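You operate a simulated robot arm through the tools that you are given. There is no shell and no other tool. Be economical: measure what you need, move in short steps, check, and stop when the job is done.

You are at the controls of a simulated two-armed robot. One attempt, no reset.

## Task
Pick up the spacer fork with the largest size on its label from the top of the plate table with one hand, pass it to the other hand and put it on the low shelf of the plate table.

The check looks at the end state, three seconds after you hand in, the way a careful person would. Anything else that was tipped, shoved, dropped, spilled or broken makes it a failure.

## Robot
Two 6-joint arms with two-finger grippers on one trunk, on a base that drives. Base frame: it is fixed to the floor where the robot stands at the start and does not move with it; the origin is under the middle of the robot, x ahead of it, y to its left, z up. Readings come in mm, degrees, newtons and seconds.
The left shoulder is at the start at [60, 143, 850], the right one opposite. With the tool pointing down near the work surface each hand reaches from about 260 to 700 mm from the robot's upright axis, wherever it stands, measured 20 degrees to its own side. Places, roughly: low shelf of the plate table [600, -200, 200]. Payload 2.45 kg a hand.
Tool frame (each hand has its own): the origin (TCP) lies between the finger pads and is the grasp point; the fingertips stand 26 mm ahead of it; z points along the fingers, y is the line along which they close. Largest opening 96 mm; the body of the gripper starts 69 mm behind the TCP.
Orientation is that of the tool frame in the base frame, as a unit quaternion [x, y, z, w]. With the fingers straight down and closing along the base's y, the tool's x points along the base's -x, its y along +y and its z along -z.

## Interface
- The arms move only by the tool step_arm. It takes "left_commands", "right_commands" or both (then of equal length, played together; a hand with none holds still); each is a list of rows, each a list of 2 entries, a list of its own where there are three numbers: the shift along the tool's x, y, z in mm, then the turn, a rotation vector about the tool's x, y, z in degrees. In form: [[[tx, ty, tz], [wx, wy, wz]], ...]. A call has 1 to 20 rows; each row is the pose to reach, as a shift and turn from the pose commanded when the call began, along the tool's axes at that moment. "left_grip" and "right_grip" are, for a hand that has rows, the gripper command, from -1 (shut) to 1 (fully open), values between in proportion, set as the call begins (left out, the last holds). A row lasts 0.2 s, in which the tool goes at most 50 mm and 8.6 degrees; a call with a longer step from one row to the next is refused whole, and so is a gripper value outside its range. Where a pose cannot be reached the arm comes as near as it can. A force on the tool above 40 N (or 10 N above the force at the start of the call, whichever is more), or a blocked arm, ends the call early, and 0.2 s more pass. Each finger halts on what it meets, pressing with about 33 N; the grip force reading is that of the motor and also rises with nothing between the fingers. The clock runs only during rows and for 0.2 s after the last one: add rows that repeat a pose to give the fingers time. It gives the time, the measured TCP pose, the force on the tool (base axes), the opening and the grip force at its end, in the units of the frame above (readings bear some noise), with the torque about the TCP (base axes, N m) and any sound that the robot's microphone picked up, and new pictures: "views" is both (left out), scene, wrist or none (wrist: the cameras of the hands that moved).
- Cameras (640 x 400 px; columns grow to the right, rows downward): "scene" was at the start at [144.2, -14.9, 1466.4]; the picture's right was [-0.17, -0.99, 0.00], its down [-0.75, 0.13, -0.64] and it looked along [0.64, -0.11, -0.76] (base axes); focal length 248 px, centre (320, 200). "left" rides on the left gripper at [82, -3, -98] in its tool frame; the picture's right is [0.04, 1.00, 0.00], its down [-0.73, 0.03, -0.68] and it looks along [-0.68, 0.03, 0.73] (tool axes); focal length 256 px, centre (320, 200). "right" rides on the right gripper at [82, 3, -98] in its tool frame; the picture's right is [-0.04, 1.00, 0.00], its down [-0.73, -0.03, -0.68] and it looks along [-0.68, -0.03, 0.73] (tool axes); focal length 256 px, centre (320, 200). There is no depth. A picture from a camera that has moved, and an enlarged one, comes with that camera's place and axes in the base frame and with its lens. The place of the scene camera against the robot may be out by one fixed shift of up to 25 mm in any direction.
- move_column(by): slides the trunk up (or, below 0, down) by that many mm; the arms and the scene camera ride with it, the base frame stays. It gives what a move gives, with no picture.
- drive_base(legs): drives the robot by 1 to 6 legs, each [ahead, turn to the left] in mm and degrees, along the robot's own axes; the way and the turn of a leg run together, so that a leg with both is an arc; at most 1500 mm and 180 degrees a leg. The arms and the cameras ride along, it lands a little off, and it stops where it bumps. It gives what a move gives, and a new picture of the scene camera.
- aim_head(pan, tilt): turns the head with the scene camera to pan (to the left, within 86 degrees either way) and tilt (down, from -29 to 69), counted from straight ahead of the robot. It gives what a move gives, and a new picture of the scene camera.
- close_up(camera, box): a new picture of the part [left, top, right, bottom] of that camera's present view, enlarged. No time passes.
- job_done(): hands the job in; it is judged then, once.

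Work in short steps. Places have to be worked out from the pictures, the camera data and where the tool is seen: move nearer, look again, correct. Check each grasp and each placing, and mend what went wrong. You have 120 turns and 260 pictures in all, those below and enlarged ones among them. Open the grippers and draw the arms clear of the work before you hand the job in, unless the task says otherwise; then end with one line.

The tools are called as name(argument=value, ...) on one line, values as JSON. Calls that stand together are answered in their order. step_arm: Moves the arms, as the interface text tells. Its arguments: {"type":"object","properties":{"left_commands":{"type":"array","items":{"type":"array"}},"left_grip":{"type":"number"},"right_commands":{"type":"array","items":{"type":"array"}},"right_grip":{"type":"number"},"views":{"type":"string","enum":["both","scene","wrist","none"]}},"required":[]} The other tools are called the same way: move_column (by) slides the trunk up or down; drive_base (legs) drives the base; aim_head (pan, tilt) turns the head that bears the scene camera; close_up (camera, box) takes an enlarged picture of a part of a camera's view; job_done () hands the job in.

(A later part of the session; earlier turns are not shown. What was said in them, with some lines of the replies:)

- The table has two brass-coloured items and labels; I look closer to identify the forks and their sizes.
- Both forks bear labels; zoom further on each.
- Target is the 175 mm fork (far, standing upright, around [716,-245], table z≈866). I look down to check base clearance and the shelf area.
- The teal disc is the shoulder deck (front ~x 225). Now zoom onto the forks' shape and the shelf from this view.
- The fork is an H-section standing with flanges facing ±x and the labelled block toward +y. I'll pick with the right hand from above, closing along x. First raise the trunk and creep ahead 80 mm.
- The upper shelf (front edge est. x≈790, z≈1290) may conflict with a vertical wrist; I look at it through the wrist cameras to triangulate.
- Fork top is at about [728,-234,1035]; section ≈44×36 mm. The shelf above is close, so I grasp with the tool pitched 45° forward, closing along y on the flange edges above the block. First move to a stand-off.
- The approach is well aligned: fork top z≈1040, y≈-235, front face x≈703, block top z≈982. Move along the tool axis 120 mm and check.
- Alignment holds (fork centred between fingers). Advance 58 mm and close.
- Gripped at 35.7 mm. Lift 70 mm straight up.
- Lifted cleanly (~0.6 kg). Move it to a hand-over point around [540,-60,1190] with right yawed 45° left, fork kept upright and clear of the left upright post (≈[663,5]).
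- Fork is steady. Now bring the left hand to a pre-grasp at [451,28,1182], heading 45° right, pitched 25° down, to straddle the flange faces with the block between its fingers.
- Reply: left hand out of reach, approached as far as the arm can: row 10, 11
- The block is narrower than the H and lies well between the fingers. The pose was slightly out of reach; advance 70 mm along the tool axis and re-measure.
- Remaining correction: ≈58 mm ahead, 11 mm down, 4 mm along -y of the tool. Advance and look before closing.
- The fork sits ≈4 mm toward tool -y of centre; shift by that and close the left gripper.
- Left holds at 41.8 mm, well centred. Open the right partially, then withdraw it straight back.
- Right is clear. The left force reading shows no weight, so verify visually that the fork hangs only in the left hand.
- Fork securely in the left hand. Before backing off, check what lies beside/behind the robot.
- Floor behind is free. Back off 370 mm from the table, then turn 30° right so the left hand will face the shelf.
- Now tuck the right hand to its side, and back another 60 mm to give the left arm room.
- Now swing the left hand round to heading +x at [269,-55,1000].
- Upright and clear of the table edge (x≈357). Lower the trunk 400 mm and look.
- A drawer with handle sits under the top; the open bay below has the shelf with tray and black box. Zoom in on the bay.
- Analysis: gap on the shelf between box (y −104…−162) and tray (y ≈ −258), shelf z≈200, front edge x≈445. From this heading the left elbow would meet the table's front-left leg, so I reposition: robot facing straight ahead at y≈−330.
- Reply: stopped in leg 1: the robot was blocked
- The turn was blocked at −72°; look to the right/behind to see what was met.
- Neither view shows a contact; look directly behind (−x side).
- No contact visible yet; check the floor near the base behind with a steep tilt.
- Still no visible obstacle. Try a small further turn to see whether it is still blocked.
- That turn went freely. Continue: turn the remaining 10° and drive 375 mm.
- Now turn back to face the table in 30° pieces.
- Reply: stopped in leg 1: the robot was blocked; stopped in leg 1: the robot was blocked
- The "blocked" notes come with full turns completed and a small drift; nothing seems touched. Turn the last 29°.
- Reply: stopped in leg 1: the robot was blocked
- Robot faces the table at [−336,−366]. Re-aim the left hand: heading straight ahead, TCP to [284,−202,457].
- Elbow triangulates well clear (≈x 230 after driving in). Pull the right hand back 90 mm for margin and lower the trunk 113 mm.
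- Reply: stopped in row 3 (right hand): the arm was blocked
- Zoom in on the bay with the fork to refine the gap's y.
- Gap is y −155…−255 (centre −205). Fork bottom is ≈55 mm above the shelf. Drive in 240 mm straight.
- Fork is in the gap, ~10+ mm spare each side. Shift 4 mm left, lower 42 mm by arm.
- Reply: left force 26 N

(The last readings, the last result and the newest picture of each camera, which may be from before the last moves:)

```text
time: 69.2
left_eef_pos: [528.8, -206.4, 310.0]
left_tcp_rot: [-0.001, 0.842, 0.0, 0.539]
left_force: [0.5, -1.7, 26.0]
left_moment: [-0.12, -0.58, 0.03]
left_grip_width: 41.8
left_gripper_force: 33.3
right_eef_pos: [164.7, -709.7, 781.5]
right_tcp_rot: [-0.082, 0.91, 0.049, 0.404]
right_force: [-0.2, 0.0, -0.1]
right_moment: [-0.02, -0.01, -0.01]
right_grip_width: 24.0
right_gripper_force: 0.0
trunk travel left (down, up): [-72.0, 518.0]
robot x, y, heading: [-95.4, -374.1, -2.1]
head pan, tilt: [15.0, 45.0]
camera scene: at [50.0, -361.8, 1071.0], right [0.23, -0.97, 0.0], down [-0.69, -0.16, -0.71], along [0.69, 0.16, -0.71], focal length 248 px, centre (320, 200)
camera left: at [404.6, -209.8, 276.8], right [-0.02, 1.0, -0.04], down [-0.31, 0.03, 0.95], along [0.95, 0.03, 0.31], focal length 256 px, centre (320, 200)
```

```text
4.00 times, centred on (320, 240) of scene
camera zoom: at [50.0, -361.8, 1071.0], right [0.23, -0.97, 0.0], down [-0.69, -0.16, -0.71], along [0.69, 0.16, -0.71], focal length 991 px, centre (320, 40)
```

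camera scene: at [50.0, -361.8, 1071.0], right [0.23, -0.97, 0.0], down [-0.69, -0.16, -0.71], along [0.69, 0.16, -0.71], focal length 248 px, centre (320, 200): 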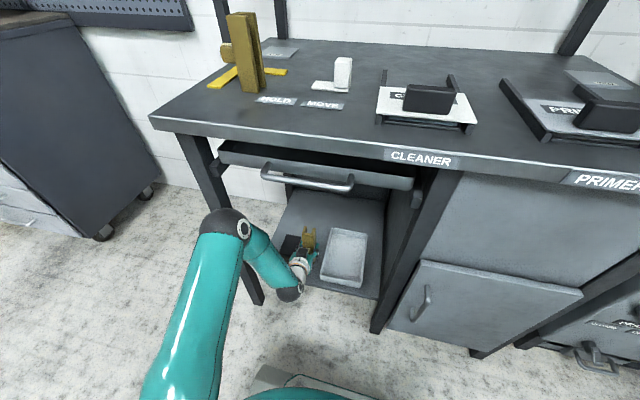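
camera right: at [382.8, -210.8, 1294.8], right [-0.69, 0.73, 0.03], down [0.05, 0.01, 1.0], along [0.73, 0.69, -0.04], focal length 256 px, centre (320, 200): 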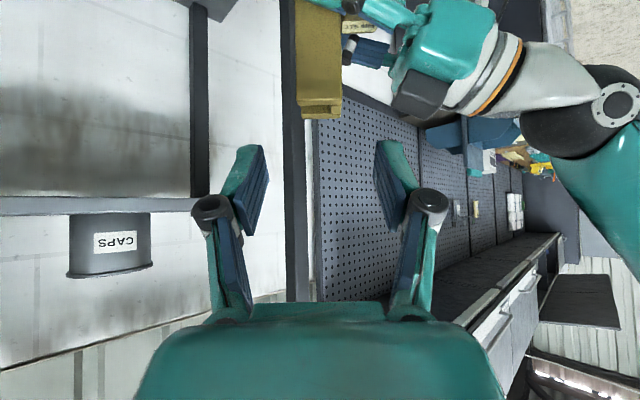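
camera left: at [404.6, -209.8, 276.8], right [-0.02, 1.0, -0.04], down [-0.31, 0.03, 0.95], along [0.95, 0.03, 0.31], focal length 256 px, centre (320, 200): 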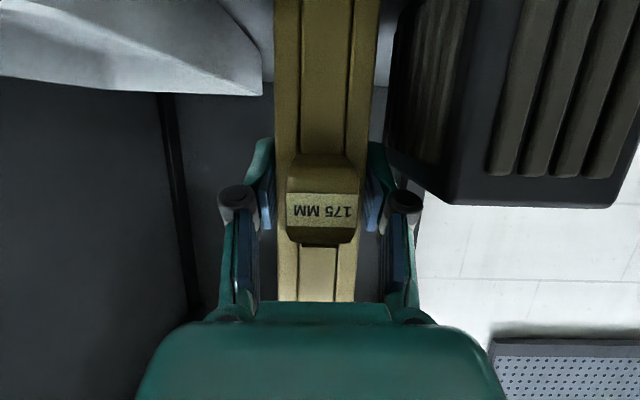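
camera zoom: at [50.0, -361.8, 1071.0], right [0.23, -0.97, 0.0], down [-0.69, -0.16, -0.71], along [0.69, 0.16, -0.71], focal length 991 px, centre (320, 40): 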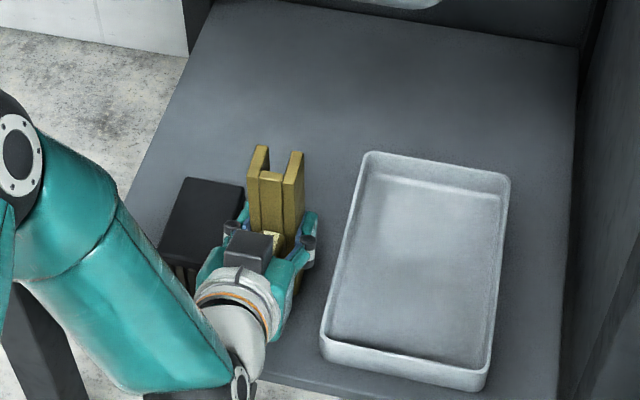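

Fork has touched the shelf (26 N up at z 310, so shelf ≈ z 223). Ease up 4 mm to relax the force before releasing.

step_arm(left_commands=[[[-3.6, 0, -1.7], [0, 0, 0]], [[-3.6, 0, -1.7], [0, 0, 0]]], views="wrist")

```text
time: 69.8
left_eef_pos: [526.4, -206.1, 309.4]
left_tcp_rot: [-0.001, 0.845, 0.0, 0.535]
left_force: [7.3, -0.7, 14.1]
left_moment: [0.15, -1.16, -0.03]
left_grip_width: 41.7
left_gripper_force: 32.3
right_eef_pos: [165.0, -708.5, 781.8]
right_tcp_rot: [-0.082, 0.91, 0.05, 0.404]
right_force: [-0.4, 0.0, -0.1]
right_moment: [0.04, 0.01, -0.01]
right_grip_width: 24.1
right_gripper_force: 0.0
trunk travel left (down, up): [-72.0, 518.0]
robot x, y, heading: [-92.1, -376.9, -2.0]
head pan, tilt: [15.0, 45.0]
camera left: at [402.2, -209.7, 277.8], right [-0.02, 1.0, -0.04], down [-0.3, 0.03, 0.95], along [0.95, 0.03, 0.3], focal length 256 px, centre (320, 200)
```

left: 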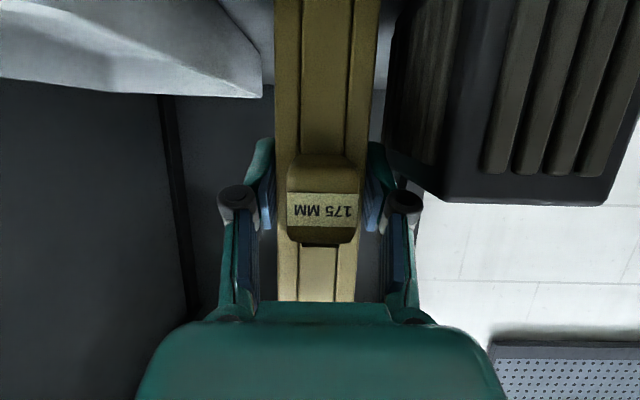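

Ease up 3 mm more and re-read the force.

step_arm(left_commands=[[[-2.7, 0, -1.3], [0, 0, 0]], [[-2.7, 0, -1.3], [0, 0, 0]]], views="wrist")

close_up(camera="scene", box=[285, 215, 335, 275])

```text
time: 70.5
left_eef_pos: [524.7, -206.4, 311.0]
left_tcp_rot: [-0.002, 0.848, 0.0, 0.531]
left_force: [1.0, 3.4, 2.9]
left_moment: [0.48, -0.36, 0.07]
left_grip_width: 41.6
left_gripper_force: 32.5
right_eef_pos: [165.6, -708.8, 781.0]
right_tcp_rot: [-0.082, 0.91, 0.05, 0.404]
right_force: [0.4, -0.6, 0.9]
right_moment: [0.0, 0.0, 0.01]
right_grip_width: 23.9
right_gripper_force: 0.0
trunk travel left (down, up): [-72.0, 518.0]
robot x, y, heading: [-91.2, -373.4, -2.0]
head pan, tilt: [15.0, 45.0]
camera left: at [400.5, -209.9, 279.1], right [-0.02, 1.0, -0.04], down [-0.29, 0.03, 0.96], along [0.96, 0.03, 0.29], focal length 256 px, centre (320, 200)
```

left: 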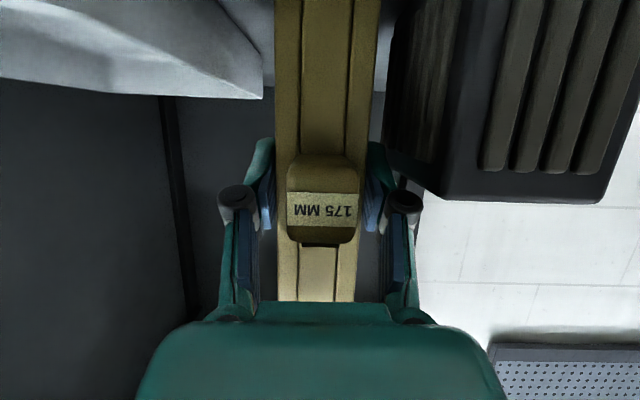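

```text
6.67 times, centred on (310, 245) of scene
camera zoom: at [51.8, -361.4, 1070.0], right [0.23, -0.97, 0.0], down [-0.69, -0.16, -0.71], along [0.69, 0.16, -0.71], focal length 1651 px, centre (387, -100)
```

zoom: 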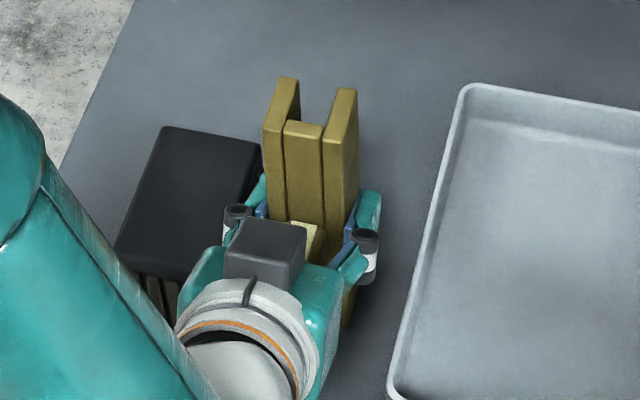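

Force nearly zero; fork stands flush. Open the left fingers a little (≈54 mm).

step_arm(left_commands=[[[0, 0, 0], [0, 0, 0]], [[0, 0, 0], [0, 0, 0]], [[0, 0, 0], [0, 0, 0]]], left_grip=0.12)

close_up(camera="scene", box=[285, 215, 335, 275])

```text
time: 71.2
left_eef_pos: [524.0, -206.5, 310.7]
left_tcp_rot: [-0.001, 0.847, -0.001, 0.532]
left_force: [0.3, 0.3, 0.3]
left_moment: [0.01, 0.01, 0.01]
left_grip_width: 53.9
left_gripper_force: 0.1
right_eef_pos: [165.3, -709.5, 781.1]
right_tcp_rot: [-0.082, 0.91, 0.05, 0.403]
right_force: [-0.5, -0.1, 0.7]
right_moment: [0.0, 0.0, -0.01]
right_grip_width: 24.0
right_gripper_force: 0.1
trunk travel left (down, up): [-72.0, 518.0]
robot x, y, heading: [-95.2, -374.8, -2.2]
head pan, tilt: [15.0, 45.0]
camera scene: at [52.1, -361.3, 1070.0], right [0.23, -0.97, 0.0], down [-0.69, -0.16, -0.71], along [0.69, 0.16, -0.71], focal length 248 px, centre (320, 200)
camera left: at [401.6, -210.2, 279.7], right [-0.02, 1.0, -0.04], down [-0.29, 0.03, 0.96], along [0.96, 0.03, 0.29], focal length 256 px, centre (320, 200)
```

scene: 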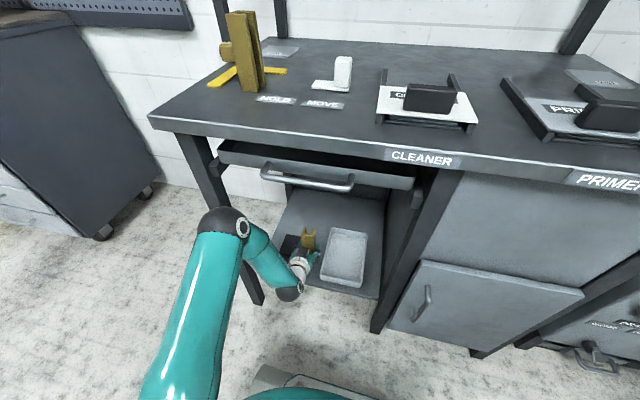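
left: 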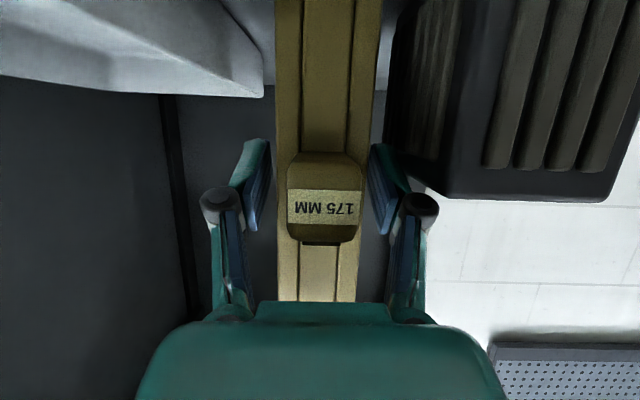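

```text
6.67 times, centred on (310, 245) of scene
camera zoom: at [52.1, -361.3, 1070.0], right [0.23, -0.97, 0.0], down [-0.69, -0.16, -0.71], along [0.69, 0.16, -0.71], focal length 1651 px, centre (387, -100)
```

zoom: 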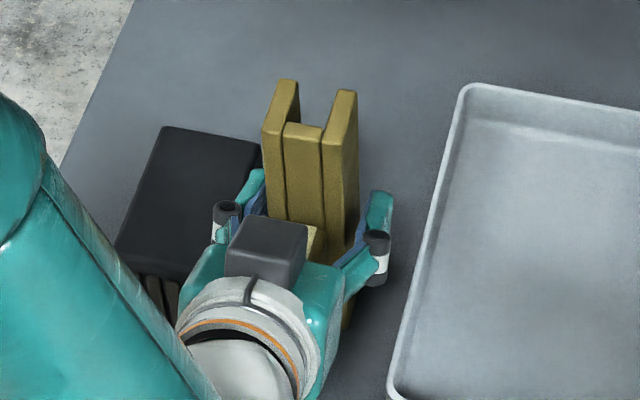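

Fork stands free. Withdraw the hand straight back along the tool axis.

step_arm(left_commands=[[[0, 0, -20], [0, 0, 0]], [[0, 0, -45], [0, 0, 0]], [[0, 0, -75], [0, 0, 0]], [[0, 0, -105], [0, 0, 0]], [[0, 0, -105], [0, 0, 0]]])

```text
time: 72.5
left_eef_pos: [431.1, -206.5, 357.0]
left_tcp_rot: [-0.002, 0.846, 0.0, 0.533]
left_force: [-0.2, 0.2, 0.4]
left_moment: [0.0, 0.0, -0.01]
left_grip_width: 53.8
left_gripper_force: 0.0
right_eef_pos: [164.6, -708.4, 781.4]
right_tcp_rot: [-0.083, 0.91, 0.049, 0.404]
right_force: [-0.2, -0.2, -0.1]
right_moment: [-0.01, -0.04, -0.01]
right_grip_width: 24.2
right_gripper_force: 0.0
trunk travel left (down, up): [-72.0, 518.0]
robot x, y, heading: [-96.0, -374.5, -2.1]
head pan, tilt: [15.0, 45.0]
camera scene: at [52.1, -361.3, 1070.1], right [0.23, -0.97, 0.0], down [-0.69, -0.16, -0.71], along [0.69, 0.16, -0.71], focal length 248 px, centre (320, 200)
camera left: at [307.4, -210.5, 325.1], right [-0.02, 1.0, -0.04], down [-0.3, 0.03, 0.95], along [0.96, 0.03, 0.29], focal length 256 px, centre (320, 200)
```

scene: 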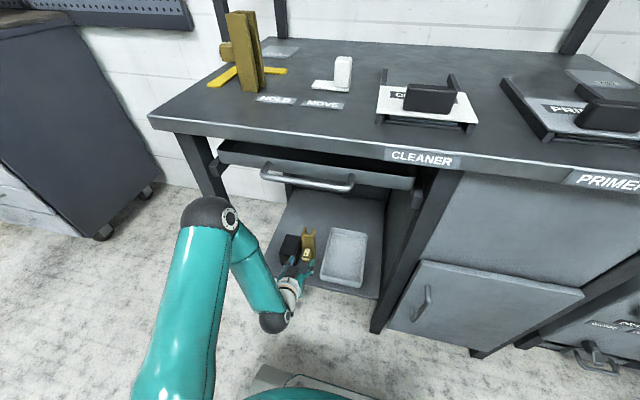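
left: 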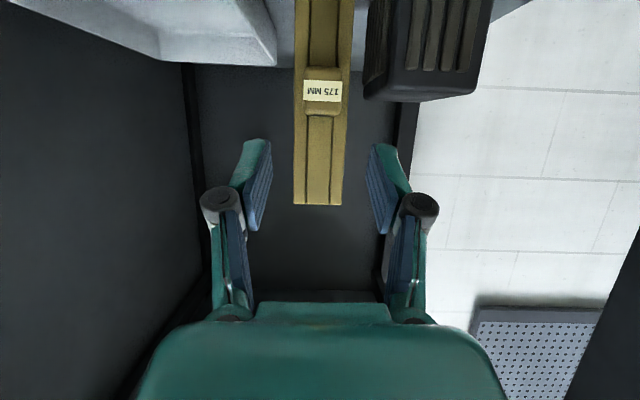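

The fork stands on the shelf between box and tray. Open the hands and drive back 250 mm to clear, then check the result.

drive_base(legs=[[-250, 0]])

step_arm(left_commands=[[[0, 0, 0], [0, 0, 0]], [[0, 0, 0], [0, 0, 0]]], left_grip=1, right_commands=[[[0, 0, 0], [0, 0, 0]], [[0, 0, 0], [0, 0, 0]]], right_grip=1, views="scene")

close_up(camera="scene", box=[240, 140, 420, 290])

close_up(camera="left", box=[0, 0, 640, 400])

```text
time: 74.3
left_eef_pos: [183.1, -199.8, 356.3]
left_tcp_rot: [0.0, 0.846, -0.002, 0.533]
left_force: [-1.3, 0.6, 0.5]
left_moment: [0.02, 0.02, 0.0]
left_grip_width: 53.9
left_gripper_force: 0.1
right_eef_pos: [-83.2, -701.0, 780.6]
right_tcp_rot: [-0.081, 0.91, 0.048, 0.404]
right_force: [0.3, -0.5, 0.6]
right_moment: [-0.01, 0.01, -0.02]
right_grip_width: 23.9
right_gripper_force: 0.0
trunk travel left (down, up): [-72.0, 518.0]
robot x, y, heading: [-339.1, -368.8, -2.2]
head pan, tilt: [15.0, 45.0]
camera scene: at [-196.5, -353.0, 1070.1], right [0.22, -0.97, 0.0], down [-0.69, -0.16, -0.71], along [0.69, 0.16, -0.71], focal length 248 px, centre (320, 200)
```

scene: 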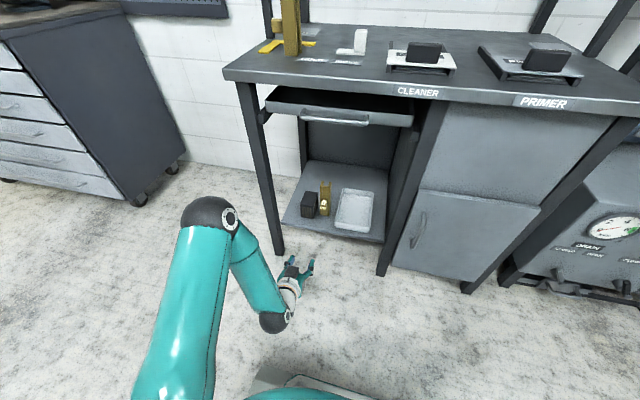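

```text
time: 74.9
left_eef_pos: [183.3, -199.8, 356.4]
left_tcp_rot: [0.0, 0.846, -0.002, 0.533]
left_force: [-0.4, -0.1, 0.5]
left_moment: [-0.01, 0.0, -0.01]
left_grip_width: 96.0
left_gripper_force: 0.0
right_eef_pos: [-84.0, -701.2, 781.1]
right_tcp_rot: [-0.081, 0.91, 0.049, 0.403]
right_force: [0.4, -0.1, -0.7]
right_moment: [0.03, 0.0, 0.02]
right_grip_width: 95.9
right_gripper_force: 0.1
trunk travel left (down, up): [-72.0, 518.0]
robot x, y, heading: [-343.5, -369.6, -2.0]
head pan, tilt: [15.0, 45.0]
camera scene: at [-196.7, -353.0, 1070.1], right [0.22, -0.97, 0.0], down [-0.69, -0.16, -0.71], along [0.69, 0.16, -0.71], focal length 248 px, centre (320, 200)
```

scene: 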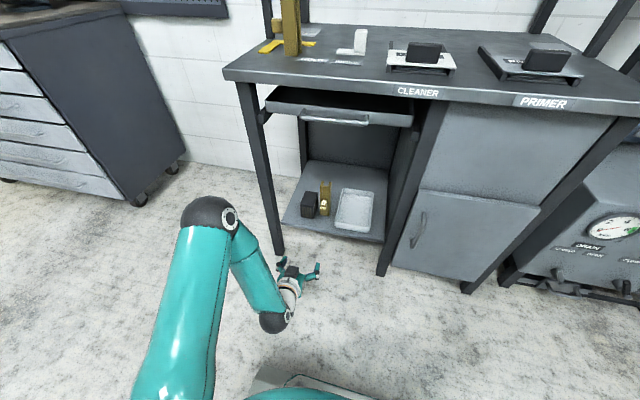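

```text
2.67 times, centred on (330, 215) of scene
camera zoom: at [-196.7, -353.0, 1070.1], right [0.22, -0.97, 0.0], down [-0.69, -0.16, -0.71], along [0.69, 0.16, -0.71], focal length 660 px, centre (293, 160)
```

zoom: 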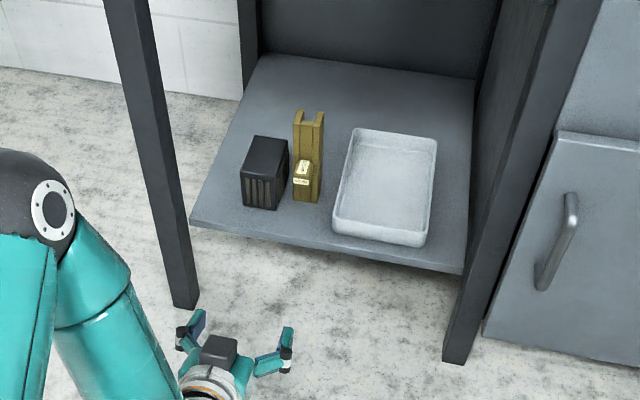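

```text
1.00 times, centred on (320, 200) of left (not enlarged: the box is as wide or as high as the picture)
camera zoom: at [59.3, -202.8, 325.4], right [-0.02, 1.0, -0.04], down [-0.3, 0.03, 0.95], along [0.96, 0.03, 0.29], focal length 256 px, centre (320, 200)
```

zoom: 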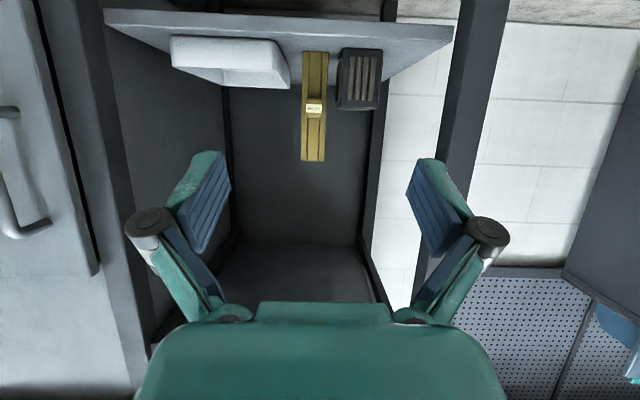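

The 175 mm fork stands upright on the low shelf. The box, tray and other fork are in place, and both hands are open and clear, so I hand the job in.

job_done()

```text
The job is handed in.
```

I picked up the 175 mm spacer fork with the right hand, passed it to the left, and left it standing upright on the plate table's low shelf; the drive reported "blocked" on several turns, but no contact was visible and nothing looked disturbed.
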